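You operate a simulated robot arm through the tools that you are given. There is no shell and no other tool. Be economical: measure what you need, move in short steps, check, and stop when the job is done.

The job below is to be done with a simulated robot arm. You get a single attempt, and the scene is never put back.

TASK
Give the small silver roll 5 turns of film and stand it in cup 3.
Fine: knob at 6; stop it with the red button when the display shows 5; then film lever and power off.

It is judged by the outcome, as a careful person would: the job done as asked, and still so three seconds after it is handed in. It fails if anything else is knocked over, pushed out of place, dropped, spilled or broken.

THE ROBOT
A 7-joint arm with a two-finger parallel gripper, hanging from a carriage that runs on a rail from [-1.504, 0.004] to [0.776, -0.002] (x, y) and turns from -6.039 to 5.952 rad about z. Base frame: it is fixed where the carriage stands at the start and does not move with it; the origin is on the floor, on the carriage's upright axis, x ahead of it, y to its left, z up; the surface under the hand at the start is at about z = 0.93. Readings come in m, rad, newtons and seconds.
With the tool pointing down near the work surface it reaches from about 0.24 to 0.68 m from the robot's upright axis, wherever it stands. Its first joint turns from -2.897 to 2.897 rad. Places, roughly: cup 3 of the roll stand [1.1, -0.3, 0.9]; film lever [0.3, -0.1, 1]; green button [0.3, 0.1, 0.9]; red button [0.4, 0.1, 0.9]; turns knob [0.6, 0.1, 1]; white button [0.2, 0.1, 0.9]. Payload 3.91 kg.
Tool frame: the origin (TCP) lies between the finger pads and is the grasp point; the fingertips stand 0.03 m ahead of it; z points along the fingers, y is the line along which they close. Largest opening 0.11 m; finger width 0.02, thickness 0.01; the body of the gripper, 0.048 by 0.112 m, starts 0.055 m behind the TCP.
Orientation is told as [roll, pitch, yaw] about the base's x, y, z axes, in that order, counted from this pose: with the fingers straight down and closing along the base's y, the tool's x points along the base's -x, its y along +y and its z along -z.

THE INTERFACE
- The arm moves only by the tool servo_tool. Its argument "commands" is text: rows parted by semicolons, each of 7 numbers parted by spaces: the opening, from 0 (shut) to 1 (fully open), then the shift along the tool's x, y, z in units of 50 mm (1.0 is 50 mm), then the turn, a rotation vector about the tool's x, y, z in units of 8 degrees (1.0 is 8 degrees). In form: hand x y z ax ay az; .... A call has 1 to 12 rows; each row shifts and turns the commanded pose from where the row before left it, along the tool's axes as they then stand. A call with a number of a shift or a turn outside -1 to 1 is refused whole. Each row takes 0.2 s and may step no farther than 0.05 m and 0.15 rad from the row before; otherwise, or with a gripper value out of range, the whole call is refused. A pose out of reach is approached as far as the arm can. The call stops where the force on the tool passes 50 N (or 10 N more than at its start, if that is more) or the arm is blocked; 0.2 s more then pass. Each finger travels about 0.108 m/s and halts on what it meets, pressing with about 23 N; the grip force reading is that of the motor and also rises with nothing between the fingers. The clock runs only during rows and for 0.2 s after the last one: add rows that do not move to give the fingers time. It gives the time, the measured TCP pose, the force on the tool (base axes), the opening and the grip force at its end, in the units of the frame above (readings bear some noise), with the torque about the TCP (base axes, N m) and any sound that the robot's microphone picked up.
- Cameras (640 x 400 px; columns grow to the right, rows downward): "scene" is now at [0.2755, 0.0102, 1.578]; the picture's right is [-0.04, -1.00, 0.00], its down [-0.90, 0.04, -0.43] and it looks along [0.43, -0.02, -0.90] (base axes); focal length 214 px, centre (320, 200). "wrist" rides on the gripper at [0.073, 0.017, -0.103] in the tool frame; the picture's right is [-0.23, 0.97, 0.00], its down [-0.76, -0.18, -0.62] and it looks along [-0.61, -0.14, 0.78] (tool axes); focal length 222 px, centre (320, 200). There is no depth. A picture from a camera that has moved, and an enlarged one, comes with that camera's place and axes in the base frame and with its lens. The place of the scene camera against the robot may be out by one fixed shift of up to 0.025 m in any direction.
- get_image(camera): a new picture of that camera. It takes no simulated time.
- slide_trunk(by): slides the trunk up (or, below 0, down) by that many m; the arm and the scene camera ride with it, the base frame stays. It gives what a move gives, with no picture.
- base_move(legs): drives the robot by 1 to 6 legs, each [ahead, left, turn to the left] in m, m and rad, along the robot's own axes; the way and the turn of a leg run together, so that a leg with both is an arc; at most 1.5 m and 3.142 rad a leg. The arm and the cameras ride along, it lands a little off, and it stops where it bumps. It keeps to its track: a leg is cut to what the track allows. It gives what a move gives.
- pan_tilt(pan, tilt): turns the head with the scene camera to pan (to the left, within 2.705 rad either way) and tilt (down, from -0.506 to 1.204), counted from straight ahead of the robot. It gives what a move gives.
- zoom(camera, box): a new picture of the part [left, top, right, bottom] of that camera's present view, enlarged. It takes no simulated time.
- finish_job(): hands the job in; it is judged then, once.

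Go step by step. Nothing tells you exact positions but the pictures and the camera data: compare them with the known pose of the tool, close in by small moves and look again before you grip or let go. The budget is 120 turns and 90 pictures, counting those below and the enlarged ones. Unless the task says otherwise, let go and move clear before handing in, and close with one line.

The tools are called after "Call:" as a command line: name --argument value ..., lists and objects as JSON in quotes. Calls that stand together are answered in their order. servo_tool: Moves the arm, as the interface text tells. Its arguments: {"type":"object","properties":{"commands":{"type":"string"}},"required":["commands"]} The other tools are called the same way: slide_trunk (by) slides the trunk up or down; base_move (legs) drives the base; pan_tilt (pan, tilt) turns the head that bears the scene camera; get_image (camera) takes a picture; zoom (camera, box) takes an enlarged picture of a part of a camera's view; finish_job () hands the job in.

At the start:

```text
time: 0.0
tcp_pos: [0.4586, 0.0951, 1.3578]
tcp_rot: [0.0, 0.0, -0.001]
ft_force: [0.2, -0.5, -0.5]
torque: [-0.01, 0.0, -0.01]
gripper_width: 0.1099
grasp_force: 0.1
trunk travel left (down, up): [-0.275, 0.305]
robot x, y, heading: [0.001, 0.0004, -0.003]
head pan, tilt: [-0.04, 1.129]
```

scene: 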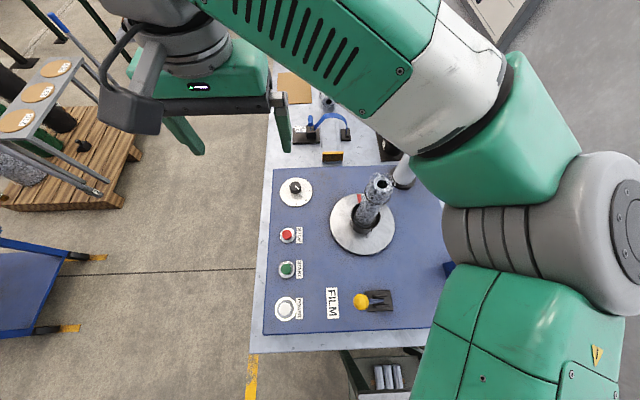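
wrist: 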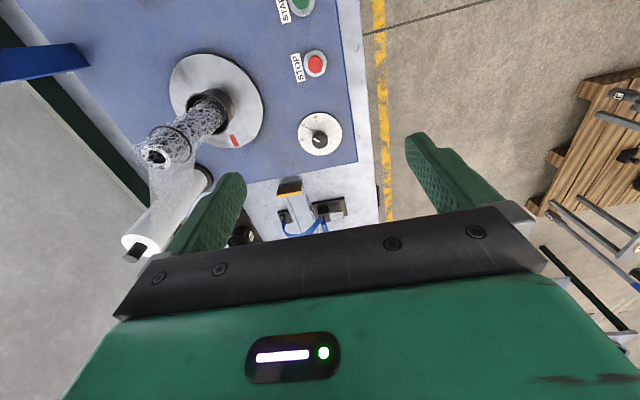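

I see a blue wrapping machine with a turntable, buttons (red, green, white), knob, film lever and a post with film. I'll zoom in to see details before acting.

Call:
zoom --camera "scene" --box '[250, 150, 450, 350]'

Call:
pan_tilt --pan -0.04 --tilt 0.7

Call:
get_image --camera "scene"

```text
2.00 times, centred on (350, 250) of scene
camera zoom: at [0.2755, 0.0102, 1.578], right [-0.04, -1.0, 0.0], down [-0.9, 0.04, -0.43], along [0.43, -0.02, -0.9], focal length 429 px, centre (260, 100)
```

zoom: 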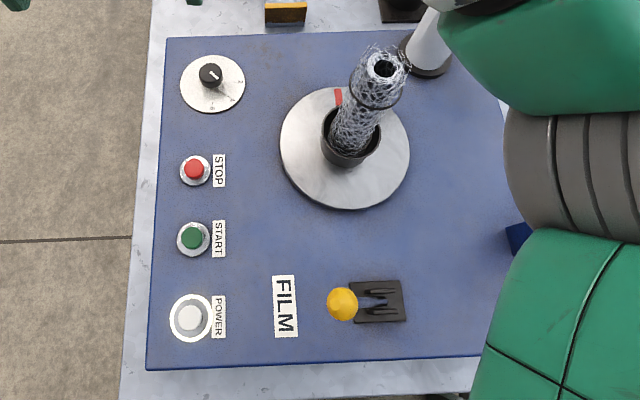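

```text
time: 0.9
tcp_pos: [0.4568, 0.097, 1.3576]
tcp_rot: [0.0, 0.0, 0.0]
ft_force: [0.2, 0.3, -0.3]
torque: [0.02, -0.02, 0.0]
gripper_width: 0.1101
grasp_force: 0.1
trunk travel left (down, up): [-0.275, 0.305]
robot x, y, heading: [-0.0019, 0.0014, -0.001]
head pan, tilt: [-0.04, 0.7]
```

```text
86 pictures are left
camera scene: at [0.2993, 0.0093, 1.6098], right [-0.04, -1.0, 0.0], down [-0.64, 0.03, -0.76], along [0.76, -0.03, -0.64], focal length 214 px, centre (320, 200)
```

scene: 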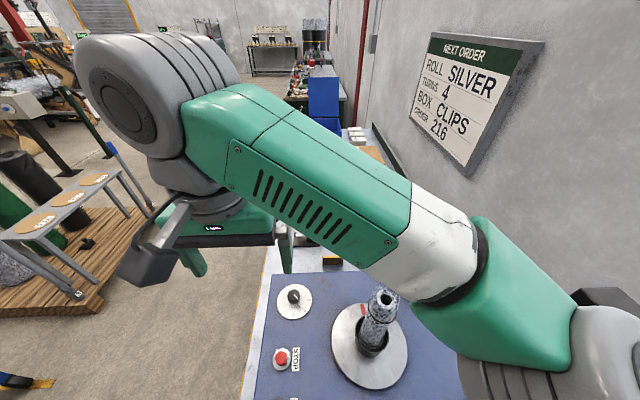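

The arm hides part of the bench. A board on the wall says "next order: silver, turns 4", but the task says 5, so that's what I'll follow. I'll look around with the head panned.

Call:
zoom --camera "scene" --box '[240, 40, 440, 165]'

Call:
pan_tilt --pan -0.6 --tilt 0.9

Call:
get_image --camera "scene"

Call:
pan_tilt --pan 0.9 --tilt 0.7

Call:
get_image --camera "scene"

```text
3.20 times, centred on (340, 102) of scene
camera zoom: at [0.2993, 0.0093, 1.6098], right [-0.04, -1.0, 0.0], down [-0.64, 0.03, -0.76], along [0.76, -0.03, -0.64], focal length 686 px, centre (256, 512)
```

zoom: 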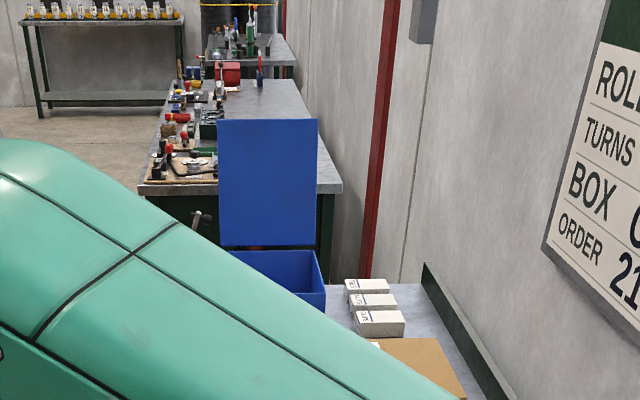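

```text
time: 1.9
tcp_pos: [0.4583, 0.0958, 1.3573]
tcp_rot: [-0.001, 0.0, 0.0]
ft_force: [-0.2, -0.2, 0.9]
torque: [-0.01, 0.0, -0.03]
gripper_width: 0.1099
grasp_force: 0.0
trunk travel left (down, up): [-0.275, 0.305]
robot x, y, heading: [-0.0028, 0.0025, 0.0]
head pan, tilt: [-0.6, 0.901]
```

```text
84 pictures are left
camera scene: at [0.2768, -0.0299, 1.5938], right [-0.56, -0.83, 0.0], down [-0.65, 0.44, -0.62], along [0.51, -0.35, -0.78], focal length 214 px, centre (320, 200)
```

scene: 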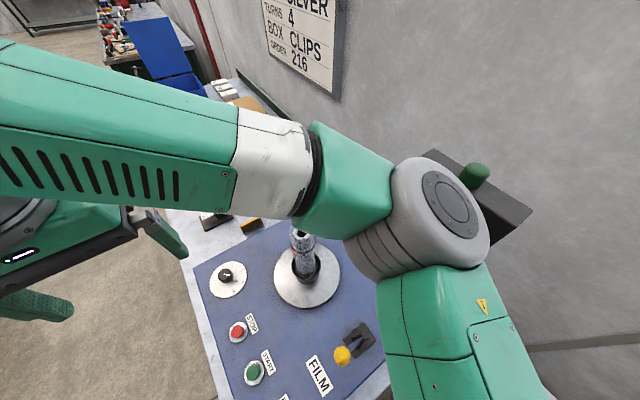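

```text
time: 3.5
tcp_pos: [0.4578, 0.095, 1.3562]
tcp_rot: [0.0, 0.001, 0.001]
ft_force: [0.4, -0.2, 0.1]
torque: [-0.01, 0.01, 0.03]
gripper_width: 0.1102
grasp_force: 0.0
trunk travel left (down, up): [-0.275, 0.305]
robot x, y, heading: [-0.0028, 0.0014, -0.004]
head pan, tilt: [0.901, 0.7]
```

```text
83 pictures are left
camera scene: at [0.2673, 0.0793, 1.6099], right [0.78, -0.62, 0.0], down [-0.4, -0.5, -0.76], along [0.48, 0.6, -0.64], focal length 214 px, centre (320, 200)
```

scene: 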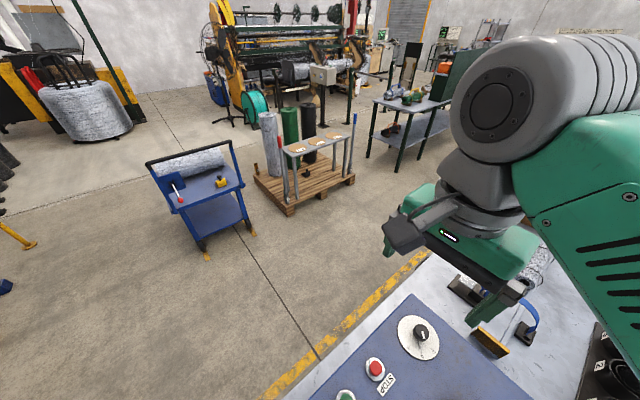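

The numbered roll stand is further along the bench, hidden by the arm. I'll drive ahead along the rail and look with the wrist and scene cameras.

Call:
base_move --legs '[[0.45, 0, 0]]'

Call:
get_image --camera "wrist"

Call:
pan_tilt --pan -0.9 --tilt 1.0

Call:
get_image --camera "scene"

```text
time: 6.2
tcp_pos: [0.9119, 0.0882, 1.3582]
tcp_rot: [0.001, -0.001, -0.014]
ft_force: [0.5, 0.4, 0.1]
torque: [-0.01, -0.01, 0.01]
gripper_width: 0.1098
grasp_force: 0.1
trunk travel left (down, up): [-0.275, 0.305]
robot x, y, heading: [0.4516, -0.0011, -0.016]
head pan, tilt: [0.901, 0.7]
```

```text
82 pictures are left
camera wrist: at [0.8392, 0.1076, 1.4607], right [0.24, 0.97, 0.0], down [0.76, -0.19, 0.62], along [0.6, -0.15, -0.78], focal length 222 px, centre (320, 200)
```

wrist: 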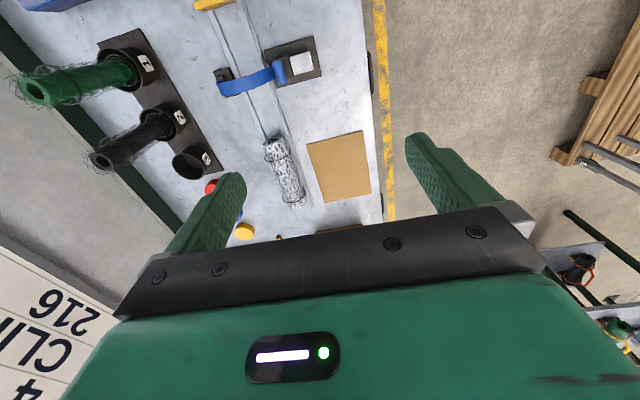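

```text
time: 8.0
tcp_pos: [0.9119, 0.0877, 1.3572]
tcp_rot: [0.0, -0.002, -0.013]
ft_force: [-0.1, -0.2, -0.3]
torque: [-0.01, 0.04, -0.02]
gripper_width: 0.11
grasp_force: 0.0
trunk travel left (down, up): [-0.275, 0.305]
robot x, y, heading: [0.4536, -0.0002, -0.011]
head pan, tilt: [-0.901, 1.0]
```

```text
81 pictures are left
camera scene: at [0.7099, -0.0463, 1.5865], right [-0.79, -0.61, 0.0], down [-0.51, 0.67, -0.54], along [0.33, -0.43, -0.84], focal length 214 px, centre (320, 200)
```

scene: 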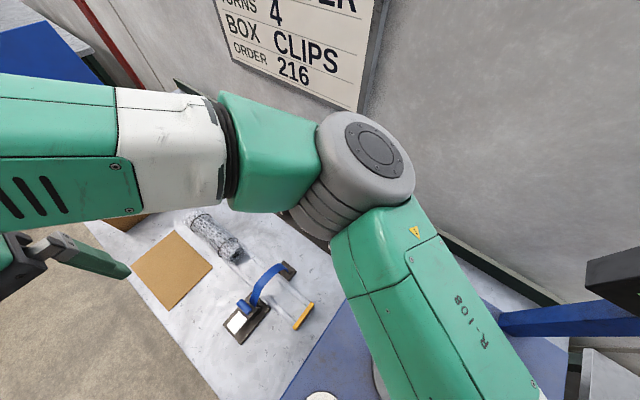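

The stand holds green (1), black (2), and an empty cup 3; a silver roll lies on the bench, and another was on the turntable. I'll zoom in on each.

Call:
zoom --camera "wrist" --box '[0, 0, 380, 240]'

Call:
zoom --camera "scene" --box '[120, 190, 330, 340]'

Call:
pan_tilt --pan 2.5 --tilt 1.0

Call:
get_image --camera "scene"

```text
1.67 times, centred on (190, 120) of wrist
camera zoom: at [0.8392, 0.1076, 1.4607], right [0.24, 0.97, 0.0], down [0.76, -0.19, 0.62], along [0.6, -0.15, -0.78], focal length 370 px, centre (537, 333)
```

zoom: 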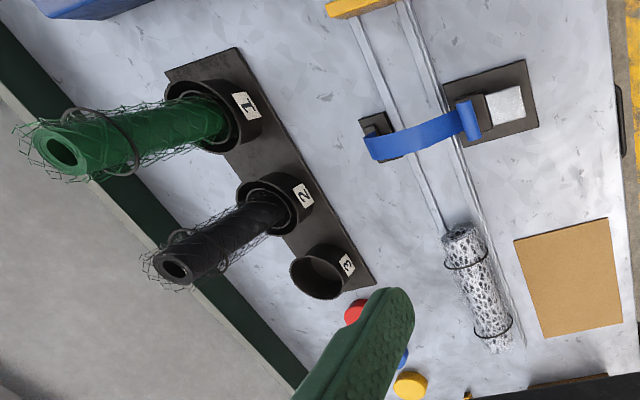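

```text
2.67 times, centred on (225, 265) of scene
camera zoom: at [0.7099, -0.0463, 1.5865], right [-0.79, -0.61, 0.0], down [-0.51, 0.67, -0.54], along [0.33, -0.43, -0.84], focal length 572 px, centre (573, 27)
```

zoom: 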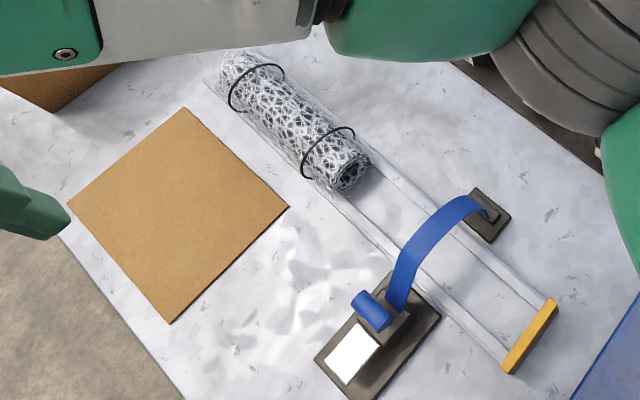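

```text
time: 10.9
tcp_pos: [0.9114, 0.0884, 1.3573]
tcp_rot: [0.001, 0.001, -0.014]
ft_force: [-0.4, -0.2, 0.2]
torque: [0.04, -0.02, 0.02]
gripper_width: 0.1099
grasp_force: 0.2
trunk travel left (down, up): [-0.275, 0.305]
robot x, y, heading: [0.4526, -0.0033, -0.017]
head pan, tilt: [2.499, 1.0]
```

```text
78 pictures are left
camera scene: at [0.6122, 0.0513, 1.5865], right [0.61, 0.79, 0.0], down [0.67, -0.51, -0.54], along [-0.43, 0.33, -0.84], focal length 214 px, centre (320, 200)
```

scene: 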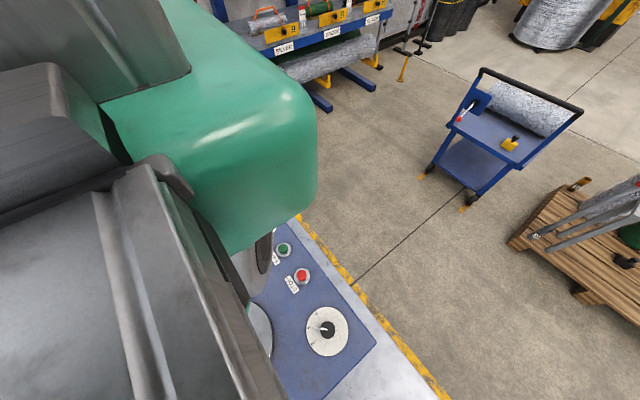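

The roll on the turntable is silver, in the machine already; I need to compare it with the lying roll and find the display. I'll go back to the start and turn the wrist camera to face the wall side.

Call:
base_move --legs '[[-0.45, 0, 0.01]]'

Call:
servo_tool --commands "1 0 0 0 0 0 0.95; 1 0 0 0 0 0 0.95; 1 0 0 0 0 0 0.95; 1 0 0 0 0 0 0.95; 1 0 0 0 0 0 0.95; 1 0 0 0 0 0 0.95; 1 0 0 0 0 0 0.95; 1 0 0 0 0 0 0.95; 1 0 0 0 0 0 0.95; 1 0.5 0 0 0 0 0.95; 1 1 0 0 0 0 0.9; 1 1 0 0 0 0 0.9"

Call:
get_image --camera "wrist"

```text
time: 13.5
tcp_pos: [0.4715, 0.0908, 1.3565]
tcp_rot: [0.0, 0.0, -0.015]
ft_force: [-0.2, -1.0, 0.0]
torque: [-0.04, -0.02, 0.0]
gripper_width: 0.11
grasp_force: 0.0
trunk travel left (down, up): [-0.275, 0.305]
robot x, y, heading: [0.0114, 0.0028, -0.011]
head pan, tilt: [2.499, 1.0]
```

```text
time: 16.1
tcp_pos: [0.4442, 0.2122, 1.3588]
tcp_rot: [0.0, 0.001, -1.596]
ft_force: [-0.3, 0.2, 0.6]
torque: [0.02, -0.02, 0.0]
gripper_width: 0.1103
grasp_force: 0.0
trunk travel left (down, up): [-0.275, 0.305]
robot x, y, heading: [0.0093, -0.0002, -0.013]
head pan, tilt: [2.499, 1.0]
```

```text
77 pictures are left
camera wrist: at [0.462, 0.2842, 1.4627], right [0.97, -0.25, 0.0], down [-0.2, -0.76, 0.62], along [-0.16, -0.6, -0.78], focal length 222 px, centre (320, 200)
```

wrist: 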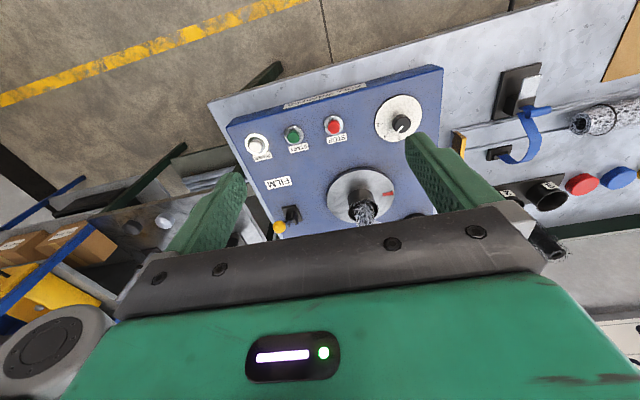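

The gripper hides the display tower. I'll read the labels by zoom and try the scene camera to the right for the display.

Call:
zoom --camera "wrist" --box '[220, 60, 460, 230]'

Call:
pan_tilt --pan -1.4 --tilt 0.8

Call:
get_image --camera "scene"

```text
2.35 times, centred on (340, 145) of wrist
camera zoom: at [0.462, 0.2842, 1.4627], right [0.97, -0.25, 0.0], down [-0.2, -0.76, 0.62], along [-0.16, -0.6, -0.78], focal length 523 px, centre (273, 329)
```

zoom: 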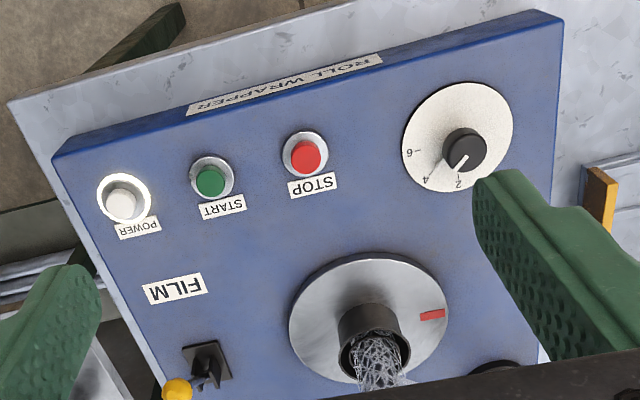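

```text
time: 19.3
tcp_pos: [0.4434, 0.2112, 1.3592]
tcp_rot: [0.001, 0.0, -1.593]
ft_force: [0.2, -0.3, -0.3]
torque: [-0.01, 0.01, 0.03]
gripper_width: 0.1099
grasp_force: 0.1
trunk travel left (down, up): [-0.275, 0.305]
robot x, y, heading: [0.0145, -0.0029, -0.017]
head pan, tilt: [-1.4, 0.799]
```

```text
75 pictures are left
camera scene: at [0.239, -0.0698, 1.6016], right [-0.99, -0.16, 0.0], down [-0.11, 0.71, -0.7], along [0.11, -0.69, -0.72], focal length 214 px, centre (320, 200)
```

scene: 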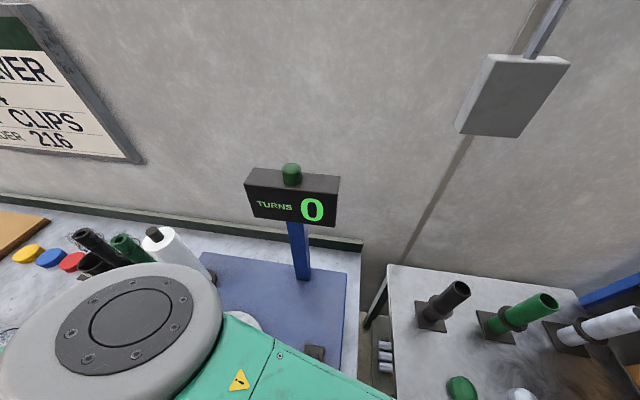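

The display reads TURNS 0 and power appears lit. There are more rolls on the table to the right; I'll look there.

Call:
pan_tilt --pan -2.1 --tilt 0.9

Call:
get_image --camera "scene"

```text
time: 20.4
tcp_pos: [0.4441, 0.2113, 1.3589]
tcp_rot: [0.001, 0.0, -1.591]
ft_force: [-0.4, -0.9, 0.4]
torque: [0.02, -0.02, -0.03]
gripper_width: 0.1101
grasp_force: 0.1
trunk travel left (down, up): [-0.275, 0.305]
robot x, y, heading: [0.0136, -0.0012, -0.014]
head pan, tilt: [-2.1, 0.901]
```

```text
74 pictures are left
camera scene: at [0.1874, -0.0548, 1.5937], right [-0.86, 0.52, 0.0], down [0.4, 0.67, -0.62], along [-0.32, -0.53, -0.78], focal length 214 px, centre (320, 200)
```

scene: 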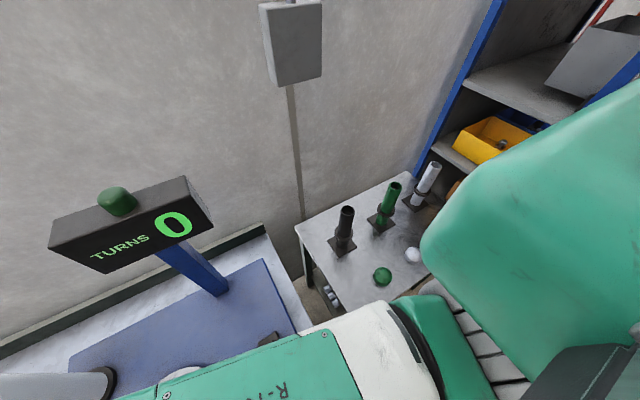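

Those are other spools. I now compare the turntable roll and the lying roll closely.

Call:
pan_tilt --pan -0.5 --tilt 0.8

Call:
get_image --camera "scene"

Call:
zoom --camera "wrist" --box '[470, 50, 640, 230]'

```text
time: 22.1
tcp_pos: [0.4432, 0.2107, 1.3582]
tcp_rot: [0.0, 0.001, -1.59]
ft_force: [0.3, 0.8, -0.4]
torque: [0.01, -0.02, -0.01]
gripper_width: 0.1098
grasp_force: 0.2
trunk travel left (down, up): [-0.275, 0.305]
robot x, y, heading: [0.0121, 0.0037, -0.012]
head pan, tilt: [-0.499, 0.799]
```

```text
73 pictures are left
camera scene: at [0.2966, -0.0298, 1.6016], right [-0.49, -0.87, 0.0], down [-0.62, 0.35, -0.7], along [0.61, -0.34, -0.72], focal length 214 px, centre (320, 200)
```

scene: 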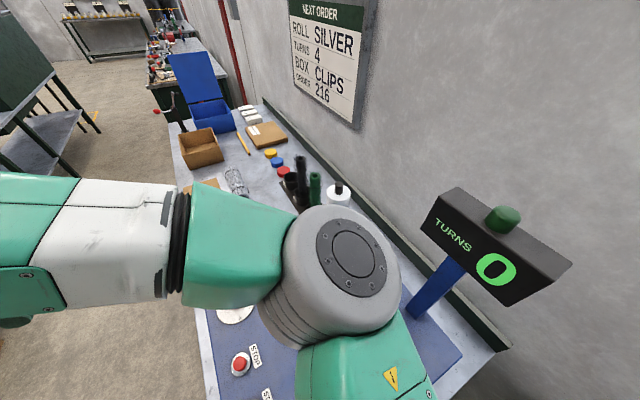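

```text
2.22 times, centred on (555, 140) of wrist
camera zoom: at [0.4618, 0.2841, 1.4627], right [0.97, -0.25, 0.0], down [-0.19, -0.76, 0.62], along [-0.15, -0.6, -0.78], focal length 494 px, centre (-202, 333)
```

zoom: 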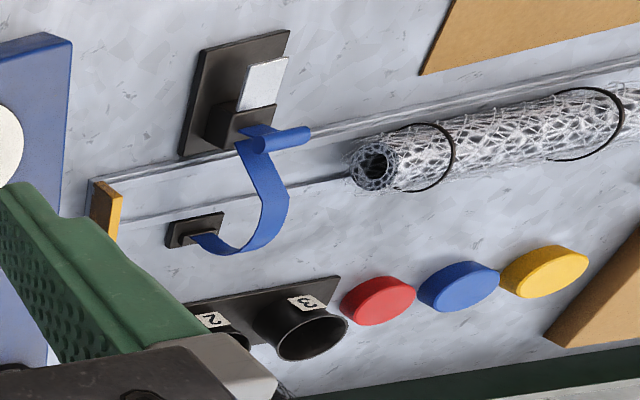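

I need a clear look at the turntable roll, so I'll back the wrist camera away in +y.

Call:
servo_tool --commands "1 1 0 0 0 0 0; 1 1 0 0 0 0 0; 1 1 0 0 0 0 0; 1 0 0 0 0 0 0"

Call:
get_image --camera "wrist"

Call:
zoom --camera "wrist" --box '[260, 80, 420, 200]'

```text
time: 23.1
tcp_pos: [0.4456, 0.3632, 1.3576]
tcp_rot: [0.001, 0.0, -1.594]
ft_force: [0.3, 0.2, 0.1]
torque: [0.01, 0.02, 0.02]
gripper_width: 0.1098
grasp_force: 0.1
trunk travel left (down, up): [-0.275, 0.305]
robot x, y, heading: [0.0139, -0.0005, -0.014]
head pan, tilt: [-0.499, 0.799]
```

```text
71 pictures are left
camera wrist: at [0.4637, 0.4371, 1.4615], right [0.97, -0.25, 0.0], down [-0.19, -0.76, 0.62], along [-0.16, -0.6, -0.78], focal length 222 px, centre (320, 200)
```

wrist: 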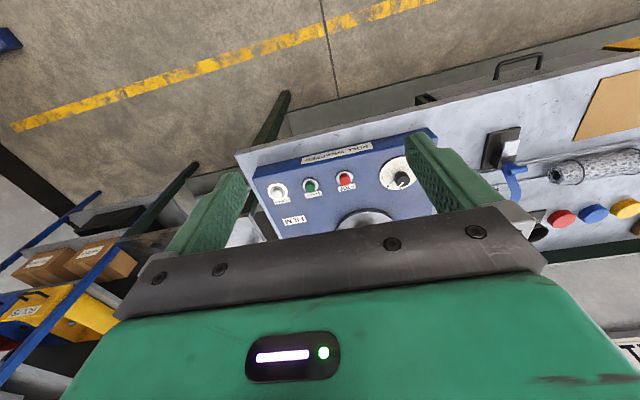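

```text
3.33 times, centred on (340, 140) of wrist
camera zoom: at [0.4637, 0.4371, 1.4615], right [0.97, -0.25, 0.0], down [-0.19, -0.76, 0.62], along [-0.16, -0.6, -0.78], focal length 740 px, centre (253, 400)
```

zoom: 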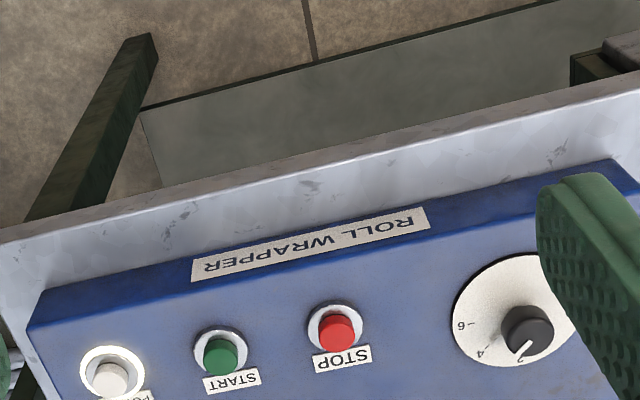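

Wrong way (the picture is upside-down); move toward -y.

Call:
servo_tool --commands "1 -1 0 0 0 0 0; 1 -1 0 0 0 0 0; 1 -1 0 0 0 0 0; 1 -1 0 0 0 0 0; 1 -1 0 0 0 0 0; 1 -1 0 0 0 0 0; 1 0 0 0 0 0 0"

Call:
get_image --camera "wrist"

Call:
zoom --camera "wrist" --box '[240, 40, 460, 210]'

```text
time: 24.7
tcp_pos: [0.4435, 0.0657, 1.3574]
tcp_rot: [-0.001, 0.001, -1.592]
ft_force: [0.5, 1.0, -0.1]
torque: [0.01, -0.03, 0.02]
gripper_width: 0.1101
grasp_force: 0.0
trunk travel left (down, up): [-0.275, 0.305]
robot x, y, heading: [0.0116, 0.0024, -0.014]
head pan, tilt: [-0.499, 0.799]
```

```text
69 pictures are left
camera wrist: at [0.461, 0.1395, 1.461], right [0.97, -0.25, 0.0], down [-0.19, -0.76, 0.62], along [-0.15, -0.6, -0.78], focal length 222 px, centre (320, 200)
```

wrist: 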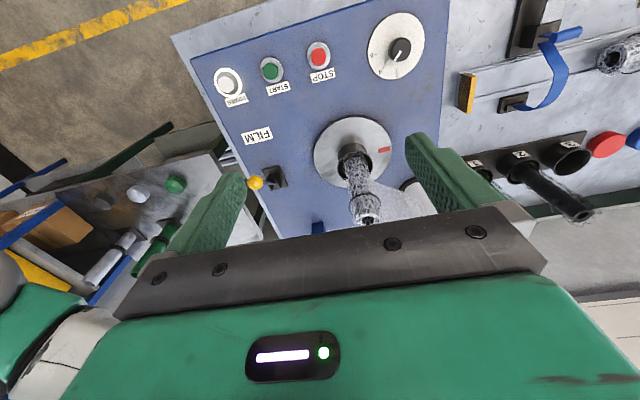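

```text
2.35 times, centred on (350, 125) of wrist
camera zoom: at [0.461, 0.1395, 1.461], right [0.97, -0.25, 0.0], down [-0.19, -0.76, 0.62], along [-0.15, -0.6, -0.78], focal length 523 px, centre (249, 376)
```

zoom: 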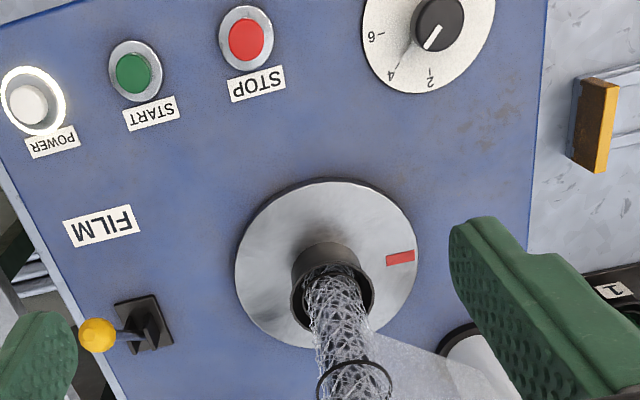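

The roll on the turntable has the film web attached to it, so it's the one to wrap; display is on at 0. I'll zoom on the knob to read the scale.

Call:
zoom --camera "wrist" --box '[350, 0, 450, 90]'

Call:
zoom --camera "wrist" --box '[220, 150, 330, 240]'

```text
4.44 times, centred on (400, 45) of wrist
camera zoom: at [0.461, 0.1395, 1.461], right [0.97, -0.25, 0.0], down [-0.19, -0.76, 0.62], along [-0.15, -0.6, -0.78], focal length 987 px, centre (-36, 889)
```

zoom: 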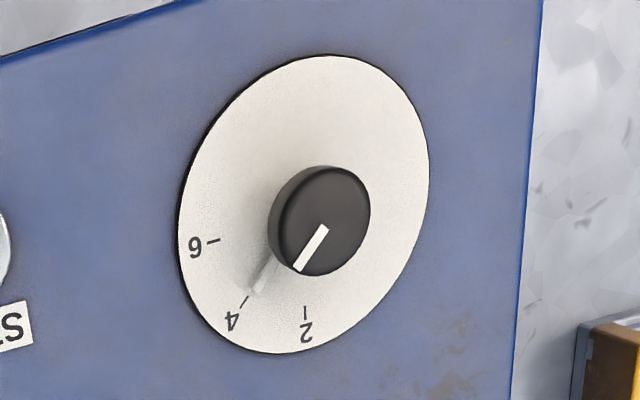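

```text
4.44 times, centred on (275, 195) of wrist
camera zoom: at [0.461, 0.1395, 1.461], right [0.97, -0.25, 0.0], down [-0.19, -0.76, 0.62], along [-0.15, -0.6, -0.78], focal length 987 px, centre (520, 222)
```

zoom: 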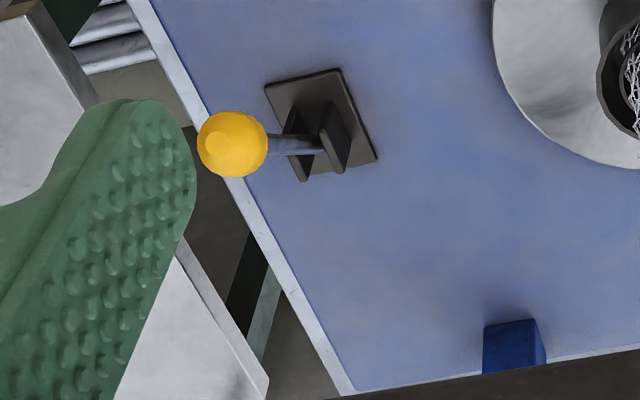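

The knob stands at 4; 6 is about 42° clockwise from above. Knob axis I put near (0.597, 0.067), top z≈0.97. I'll turn the hand to yaw -0.8 and hover above it.

Call:
servo_tool --commands "1 0 0 0 0 0 -0.95; 1 0 0 0 0 0 -0.95; 1 0 0 0 0 0 -0.95; 1 0 0 0 0 0 -0.95; 1 0 0 0 0 0 -0.95; 1 0 0 0 0 0 -0.95; 1 -0.353 0.37 0.733 0 0 0; 1 -0.353 0.37 0.733 0 0 0; 1 -0.353 0.37 0.733 0 0 0; 1 -0.353 0.37 0.733 0 0 0; 1 -0.353 0.37 0.733 0 0 0; 1 -0.353 0.37 0.733 0 0 0"

Call:
get_image --camera "wrist"

```text
time: 27.3
tcp_pos: [0.5962, 0.0668, 1.1357]
tcp_rot: [0.0, 0.001, -0.796]
ft_force: [0.3, 0.5, -0.8]
torque: [0.02, 0.03, 0.0]
gripper_width: 0.1098
grasp_force: 0.1
trunk travel left (down, up): [-0.275, 0.305]
robot x, y, heading: [0.0133, 0.0029, -0.016]
head pan, tilt: [-0.499, 0.799]
```

```text
65 pictures are left
camera wrist: at [0.5571, 0.1308, 1.2396], right [0.85, 0.52, 0.0], down [0.41, -0.67, 0.62], along [0.32, -0.53, -0.78], focal length 222 px, centre (320, 200)
```

wrist: 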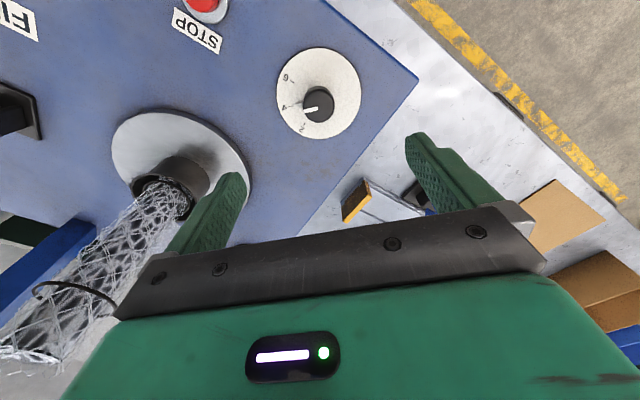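

Knob seen near (0.594, 0.068). Zoom to confirm position and pointer, then descend.

Call:
zoom --camera "wrist" --box '[260, 40, 380, 140]'

Call:
servo_tool --commands "1 0.03 0 1 0 0 0; 1 0 0 0.8 0 0 0; 1 0 0 0.6 0 0 0; 1 0 0 0.3 0 0 0; 1 0 0 0 0 0 0"

Call:
get_image --camera "wrist"

```text
4.00 times, centred on (320, 90) of wrist
camera zoom: at [0.5571, 0.1308, 1.2396], right [0.85, 0.52, 0.0], down [0.41, -0.67, 0.62], along [0.32, -0.53, -0.78], focal length 888 px, centre (320, 640)
```

zoom: 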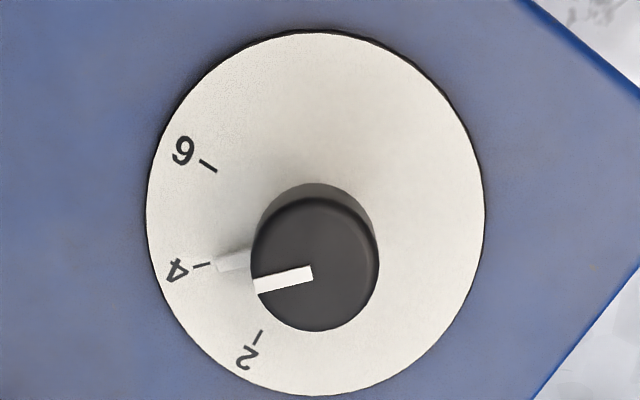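

```text
time: 28.5
tcp_pos: [0.5959, 0.0638, 1.0014]
tcp_rot: [0.0, 0.001, -0.797]
ft_force: [0.4, -0.4, -0.1]
torque: [0.02, -0.02, -0.02]
gripper_width: 0.11
grasp_force: 0.1
trunk travel left (down, up): [-0.275, 0.305]
robot x, y, heading: [0.0101, -0.0017, -0.007]
head pan, tilt: [-0.499, 0.799]
```

```text
63 pictures are left
camera wrist: at [0.5568, 0.1284, 1.1054], right [0.86, 0.52, 0.0], down [0.41, -0.67, 0.62], along [0.32, -0.53, -0.78], focal length 222 px, centre (320, 200)
```

wrist: 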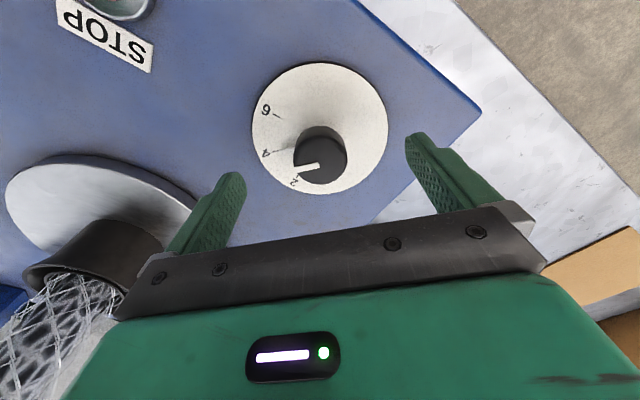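

Knob is centred between fingers within ~2 mm. Descend 25 mm and close on the knob.

Call:
servo_tool --commands "1 0.03 0 0.25 0 0 0; 1 0 0 0.25 0 0 0; 0.5 0 0 0 0 0 0; 0.2 0 0 0 0 0 0; 0.2 0 0 0 0 0 0; 0.2 0 0 0 0 0 0"

Call:
get_image --camera "wrist"

```text
time: 29.9
tcp_pos: [0.5929, 0.0663, 0.9765]
tcp_rot: [0.001, 0.001, -0.796]
ft_force: [6.1, 4.6, -8.4]
torque: [-0.13, -0.56, 0.02]
gripper_width: 0.0376
grasp_force: 44.8
trunk travel left (down, up): [-0.275, 0.305]
robot x, y, heading: [0.0105, 0.0039, -0.013]
head pan, tilt: [-0.499, 0.799]
```

```text
62 pictures are left
camera wrist: at [0.5547, 0.1304, 1.0798], right [0.86, 0.52, 0.0], down [0.41, -0.67, 0.62], along [0.32, -0.53, -0.78], focal length 222 px, centre (320, 200)
```

wrist: 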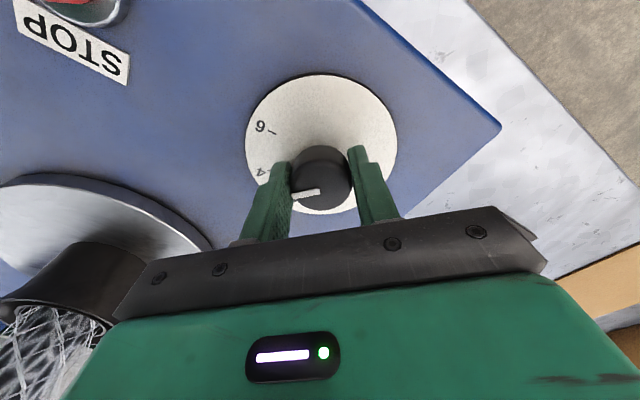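

Gripped. Now turn 42° clockwise (positive about tool z).

Call:
servo_tool --commands "0.2 0 0 0 0 0 0.875; 0.2 0 0 0 0 0 0.875; 0.2 0 0 0 0 0 0.875; 0.2 0 0 0 0 0 0.875; 0.2 0 0 0 0 0 0.875; 0.2 0 0 0 0 0 0.875; 0.2 0 0 0 0 0 0"

Call:
zoom --camera "wrist" --box '[220, 50, 420, 230]'

```text
time: 31.5
tcp_pos: [0.5961, 0.0685, 0.9786]
tcp_rot: [0.003, 0.001, -1.532]
ft_force: [27.6, 5.1, -29.9]
torque: [0.61, -0.54, 0.08]
gripper_width: 0.0376
grasp_force: 45.2
trunk travel left (down, up): [-0.275, 0.305]
robot x, y, heading: [0.0129, 0.001, -0.013]
head pan, tilt: [-0.499, 0.799]
```

```text
2.22 times, centred on (320, 140) of wrist
camera zoom: at [0.6091, 0.1409, 1.0824], right [0.98, -0.19, 0.0], down [-0.15, -0.77, 0.62], along [-0.12, -0.61, -0.78], focal length 494 px, centre (320, 333)
```

zoom: 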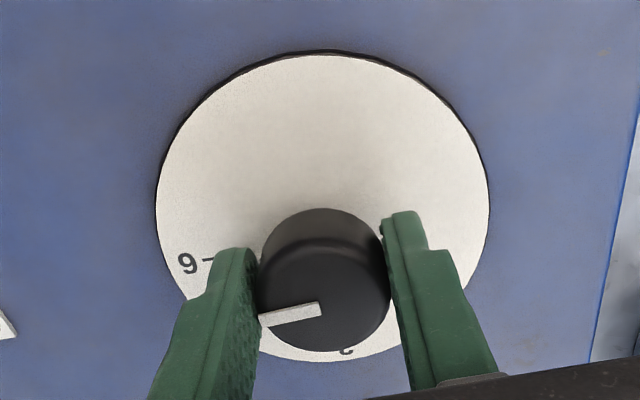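

The knob turned with the hand. Release gently, rise, and check.

Call:
servo_tool --commands "0.5 0 0 0 0 0 0; 0.8 0 0 0 0 0 0; 0.8 0 0 -0.6 0 0 0; 0.8 0 0 -0.8 0 0 0; 0.8 0 0 -0.8 0 0 0; 0.8 0 0 0 0 0 0"

Call:
zoom --camera "wrist" --box '[240, 30, 420, 200]'

```text
time: 32.9
tcp_pos: [0.5974, 0.0656, 1.0899]
tcp_rot: [0.0, 0.001, -1.53]
ft_force: [-0.7, -0.9, 0.2]
torque: [0.0, 0.02, 0.0]
gripper_width: 0.088
grasp_force: 0.1
trunk travel left (down, up): [-0.275, 0.305]
robot x, y, heading: [0.0128, -0.0016, -0.016]
head pan, tilt: [-0.499, 0.799]
```

```text
2.35 times, centred on (330, 115) of wrist
camera zoom: at [0.6101, 0.1393, 1.1936], right [0.98, -0.19, 0.0], down [-0.15, -0.77, 0.62], along [-0.12, -0.61, -0.78], focal length 523 px, centre (296, 400)
```

zoom: 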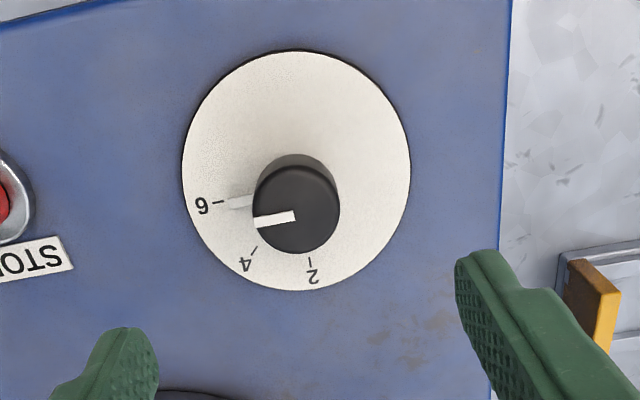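

The knob points at 6. Next: close the fingers and hover above the green button (~(0.346, 0.091)); aim the head at the display.

Call:
servo_tool --commands "0 0.119 -0.834 0.233 0 0 0; 0 0.119 -0.834 0.233 0 0 0; 0 0.119 -0.834 0.233 0 0 0; 0 0.119 -0.834 0.233 0 0 0; 0 0.119 -0.834 0.233 0 0 0; 0 0.119 -0.834 0.233 0 0 0; 0 0 0 0 0 0 0"

Call:
pan_tilt --pan -1.4 --tilt 0.8

Call:
get_image --camera "wrist"

Call:
get_image --camera "scene"

```text
time: 34.5
tcp_pos: [0.3397, 0.0896, 1.0175]
tcp_rot: [-0.001, -0.001, -1.531]
ft_force: [-0.1, 0.8, -0.4]
torque: [0.0, -0.02, 0.01]
gripper_width: 0.0002
grasp_force: 23.2
trunk travel left (down, up): [-0.275, 0.305]
robot x, y, heading: [0.0077, 0.003, -0.012]
head pan, tilt: [-0.499, 0.799]
```

```text
time: 35.7
tcp_pos: [0.3403, 0.0896, 1.0161]
tcp_rot: [-0.001, 0.0, -1.531]
ft_force: [-0.3, 0.3, 0.4]
torque: [-0.02, 0.02, 0.0]
gripper_width: 0.0
grasp_force: 23.1
trunk travel left (down, up): [-0.275, 0.305]
robot x, y, heading: [0.0138, 0.0005, -0.011]
head pan, tilt: [-1.4, 0.799]
```

```text
59 pictures are left
camera wrist: at [0.3534, 0.1636, 1.1203], right [0.98, -0.19, 0.0], down [-0.15, -0.77, 0.62], along [-0.12, -0.61, -0.78], focal length 222 px, centre (320, 200)
```

wrist: 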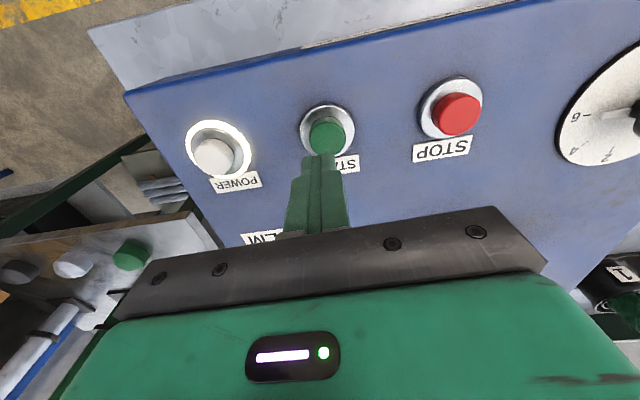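

```text
58 pictures are left
camera scene: at [0.239, -0.0698, 1.6016], right [-0.99, -0.16, 0.0], down [-0.11, 0.71, -0.7], along [0.11, -0.69, -0.72], focal length 214 px, centre (320, 200)
```

scene: 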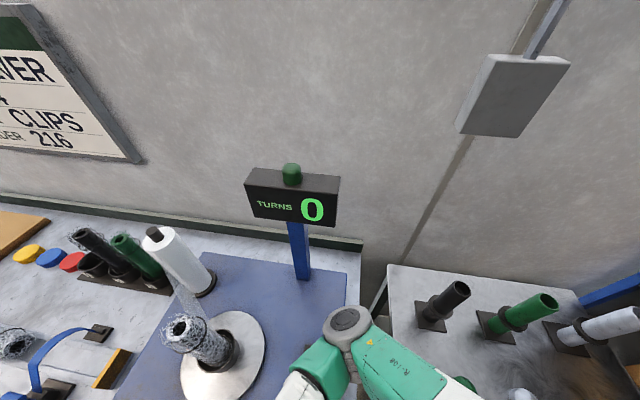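

Display is clearly visible. Now align and press the green button with short steps.

Call:
servo_tool --commands "0 0.085 0.1 0.3 0 0 0; 0 0 0 0.3 0 0 0; 0 0 0 0.15 0 0 0; 0 0 0 0.1 0 0 0; 0 0 0 0 0 0 0"

Call:
get_image --camera "wrist"

```text
time: 37.1
tcp_pos: [0.3754, 0.0734, 1.0108]
tcp_rot: [0.08, -0.02, -1.538]
ft_force: [-1.0, 1.4, -2.1]
torque: [-0.13, -0.03, -0.04]
gripper_width: 0.0
grasp_force: 22.8
trunk travel left (down, up): [-0.275, 0.305]
robot x, y, heading: [0.0121, 0.0015, -0.011]
head pan, tilt: [-1.4, 0.799]
stopped in row 5: the arm was blocked; the commanded pose is now the measured one
```

```text
57 pictures are left
camera wrist: at [0.3816, 0.149, 1.1139], right [0.98, -0.19, 0.08], down [-0.2, -0.76, 0.62], along [-0.06, -0.62, -0.78], focal length 222 px, centre (320, 200)
```

wrist: 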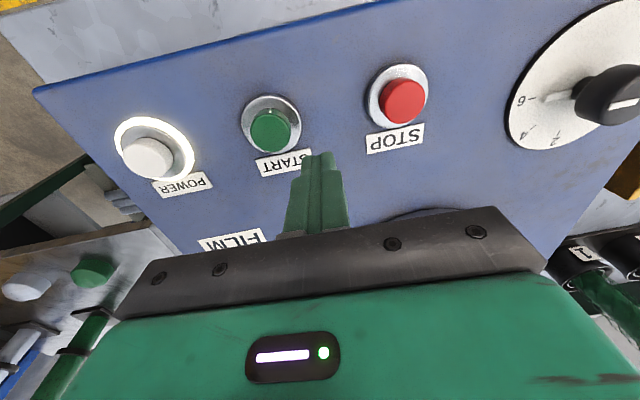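

The arm hit a joint limit that close in and drifted (nothing touched). I'll lift, drive the carriage back 0.17 m for better reach, and restore the orientation.

Call:
servo_tool --commands "0 0 0 -0.8 0 0 0; 0 0 0 -0.8 0 -0.57 0; 0 0 0 0 0.14 0 0; 0 0 0 0 0 0 0"

Call:
base_move --legs '[[-0.17, 0, 0.012]]'

Call:
get_image --camera "scene"

```text
time: 38.1
tcp_pos: [0.3504, 0.0856, 1.0645]
tcp_rot: [0.018, -0.087, -1.538]
ft_force: [-0.7, 0.7, -0.8]
torque: [0.01, 0.01, 0.01]
gripper_width: 0.0
grasp_force: 23.4
trunk travel left (down, up): [-0.275, 0.305]
robot x, y, heading: [0.0107, 0.0013, -0.018]
head pan, tilt: [-1.4, 0.799]
```

```text
time: 39.5
tcp_pos: [0.1786, 0.0884, 1.0646]
tcp_rot: [0.017, -0.087, -1.528]
ft_force: [-0.2, -0.3, -0.2]
torque: [0.03, 0.02, 0.0]
gripper_width: 0.0
grasp_force: 23.2
trunk travel left (down, up): [-0.275, 0.305]
robot x, y, heading: [-0.1551, 0.0038, -0.002]
head pan, tilt: [-1.4, 0.799]
```

```text
56 pictures are left
camera scene: at [0.0693, -0.0671, 1.6016], right [-0.99, -0.17, 0.0], down [-0.12, 0.71, -0.7], along [0.12, -0.69, -0.72], focal length 214 px, centre (320, 200)
```

scene: 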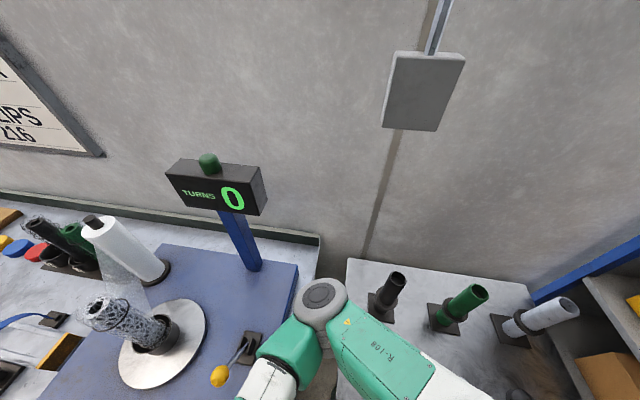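

I'll level the hand and move back over the green button.

Call:
servo_tool --commands "0 0 0 0 0.13 0.62 0; 0 0 0.83 0 0 0 0; 0 0 0.83 0 0 0 0; 0 0 0.83 0 0 0 0; 0 0 0.83 0 0 0 0; 0 0 0 0.3 0 0 0; 0 0 0 0.3 0 0 0; 0 0 0 0 0 0 0"

Call:
get_image --camera "wrist"

```text
time: 41.4
tcp_pos: [0.3477, 0.0966, 1.0351]
tcp_rot: [0.0, 0.0, -1.527]
ft_force: [-0.1, 0.2, 0.2]
torque: [-0.02, -0.03, -0.03]
gripper_width: 0.0001
grasp_force: 22.4
trunk travel left (down, up): [-0.275, 0.305]
robot x, y, heading: [-0.1583, 0.0013, 0.002]
head pan, tilt: [-1.4, 0.799]
```

```text
55 pictures are left
camera wrist: at [0.3607, 0.1703, 1.1383], right [0.98, -0.18, 0.0], down [-0.14, -0.77, 0.62], along [-0.11, -0.61, -0.78], focal length 222 px, centre (320, 200)
```

wrist: 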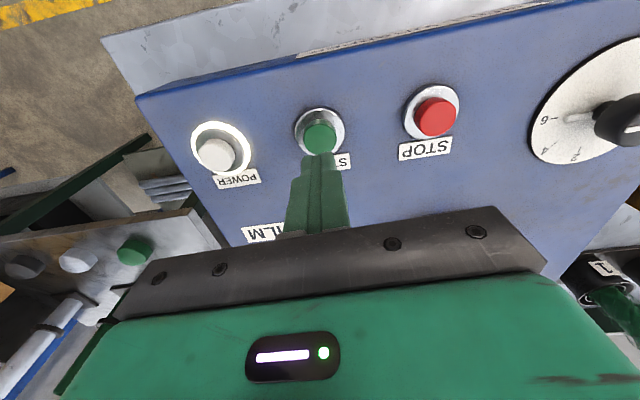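

Aligned to within 4 mm. Descend and press green.

Call:
servo_tool --commands "0 -0.09 -0.02 0.5 0 0 0; 0 0 0 0.4 0 0 0; 0 0 0 0.12 0 0 0; 0 0 0 0.12 0 0 0; 0 0 0 0.1 0 0 0"

Call:
get_image --camera "scene"

Call:
zoom --camera "wrist" --box '[220, 60, 420, 240]'

```text
time: 42.5
tcp_pos: [0.3443, 0.0925, 0.9749]
tcp_rot: [0.003, -0.001, -1.526]
ft_force: [-9.6, -2.7, 25.5]
torque: [-0.15, 0.24, -0.03]
gripper_width: 0.0
grasp_force: 23.0
trunk travel left (down, up): [-0.275, 0.305]
robot x, y, heading: [-0.1575, 0.0015, -0.006]
head pan, tilt: [-1.4, 0.799]
heard: click
```

```text
54 pictures are left
camera scene: at [0.0691, -0.0672, 1.6023], right [-0.99, -0.17, 0.0], down [-0.12, 0.71, -0.7], along [0.12, -0.69, -0.72], focal length 214 px, centre (320, 200)
```

scene: 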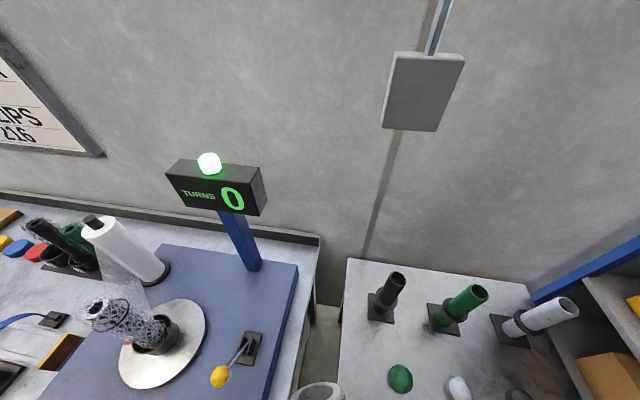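

```text
2.22 times, centred on (320, 150) of wrist
camera zoom: at [0.3569, 0.1665, 1.079], right [0.98, -0.18, 0.0], down [-0.15, -0.77, 0.62], along [-0.11, -0.61, -0.78], focal length 494 px, centre (320, 311)
```

zoom: 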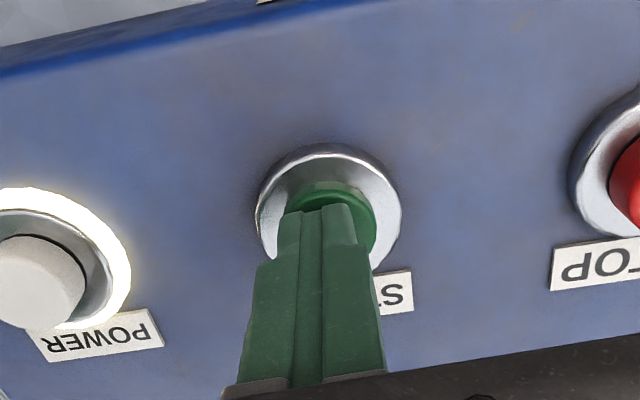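

Click heard and the lamp is on: the machine runs. Move to hover over red at once and check.

Call:
servo_tool --commands "0 0 0 -0.6 0 0 0; 0 0 1 0 0 0 0; 0 0 0.98 0 0 0 0; 0 0 0 0 0 0 0"

Call:
get_image --camera "scene"

Call:
get_image --camera "wrist"

```text
time: 43.5
tcp_pos: [0.4462, 0.0951, 1.0009]
tcp_rot: [0.001, 0.0, -1.525]
ft_force: [0.5, 0.0, 0.4]
torque: [0.0, -0.01, 0.0]
gripper_width: 0.0001
grasp_force: 22.9
trunk travel left (down, up): [-0.275, 0.305]
robot x, y, heading: [-0.1621, 0.0019, -0.005]
head pan, tilt: [-1.4, 0.799]
```

```text
52 pictures are left
camera scene: at [0.0694, -0.067, 1.6017], right [-0.99, -0.17, 0.0], down [-0.12, 0.71, -0.7], along [0.12, -0.69, -0.72], focal length 214 px, centre (320, 200)
```

scene: 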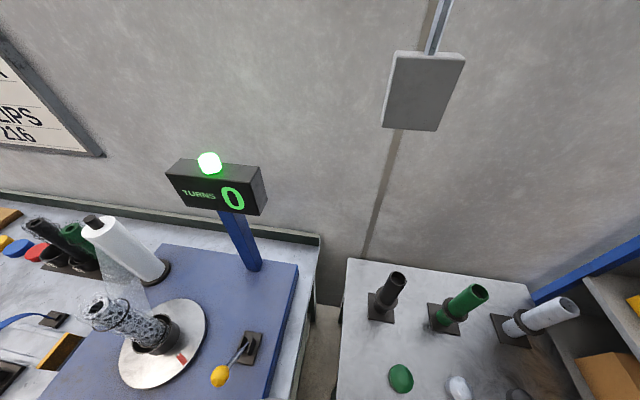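

```text
51 pictures are left
camera wrist: at [0.458, 0.1699, 1.1054], right [0.98, -0.18, 0.0], down [-0.14, -0.77, 0.62], along [-0.11, -0.61, -0.78], focal length 222 px, centre (320, 200)
```

wrist: 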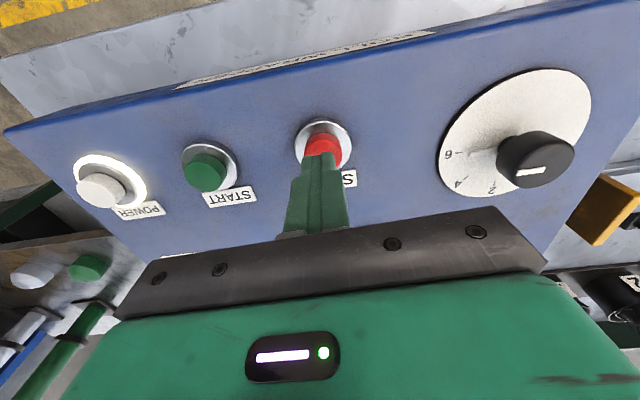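

Turntable is turning. Lower to just above the red button and count time.

Call:
servo_tool --commands "0 0.03 0 0.15 0 0 0; 0 0 0 0 0 0 0; 0 0 0 0 0 0 0; 0 0 0 0 0 0 0; 0 0 0 0 0 0 0; 0 0 0 0 0 0 0; 0 0 0 0 0 0 0; 0 0 0 0 0 0 0; 0 0 0 0 0 0 0"

Call:
get_image --camera "scene"

```text
time: 45.5
tcp_pos: [0.4433, 0.0976, 0.9948]
tcp_rot: [-0.001, 0.0, -1.527]
ft_force: [0.4, -1.0, -0.2]
torque: [0.0, 0.0, 0.01]
gripper_width: 0.0001
grasp_force: 23.3
trunk travel left (down, up): [-0.275, 0.305]
robot x, y, heading: [-0.1558, -0.0044, 0.0]
head pan, tilt: [-1.4, 0.799]
```

```text
50 pictures are left
camera scene: at [0.0693, -0.0671, 1.6016], right [-0.99, -0.17, 0.0], down [-0.12, 0.71, -0.7], along [0.12, -0.69, -0.72], focal length 214 px, centre (320, 200)
```

scene: 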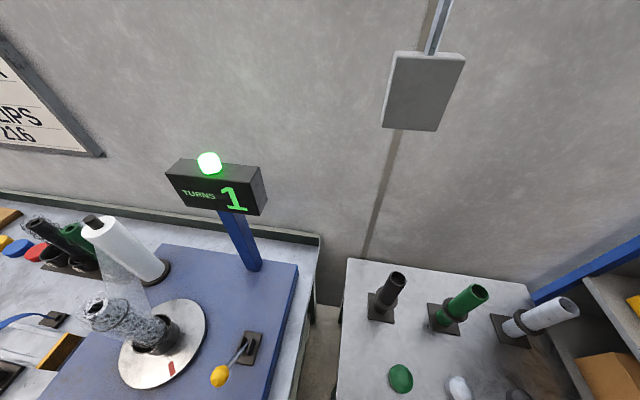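

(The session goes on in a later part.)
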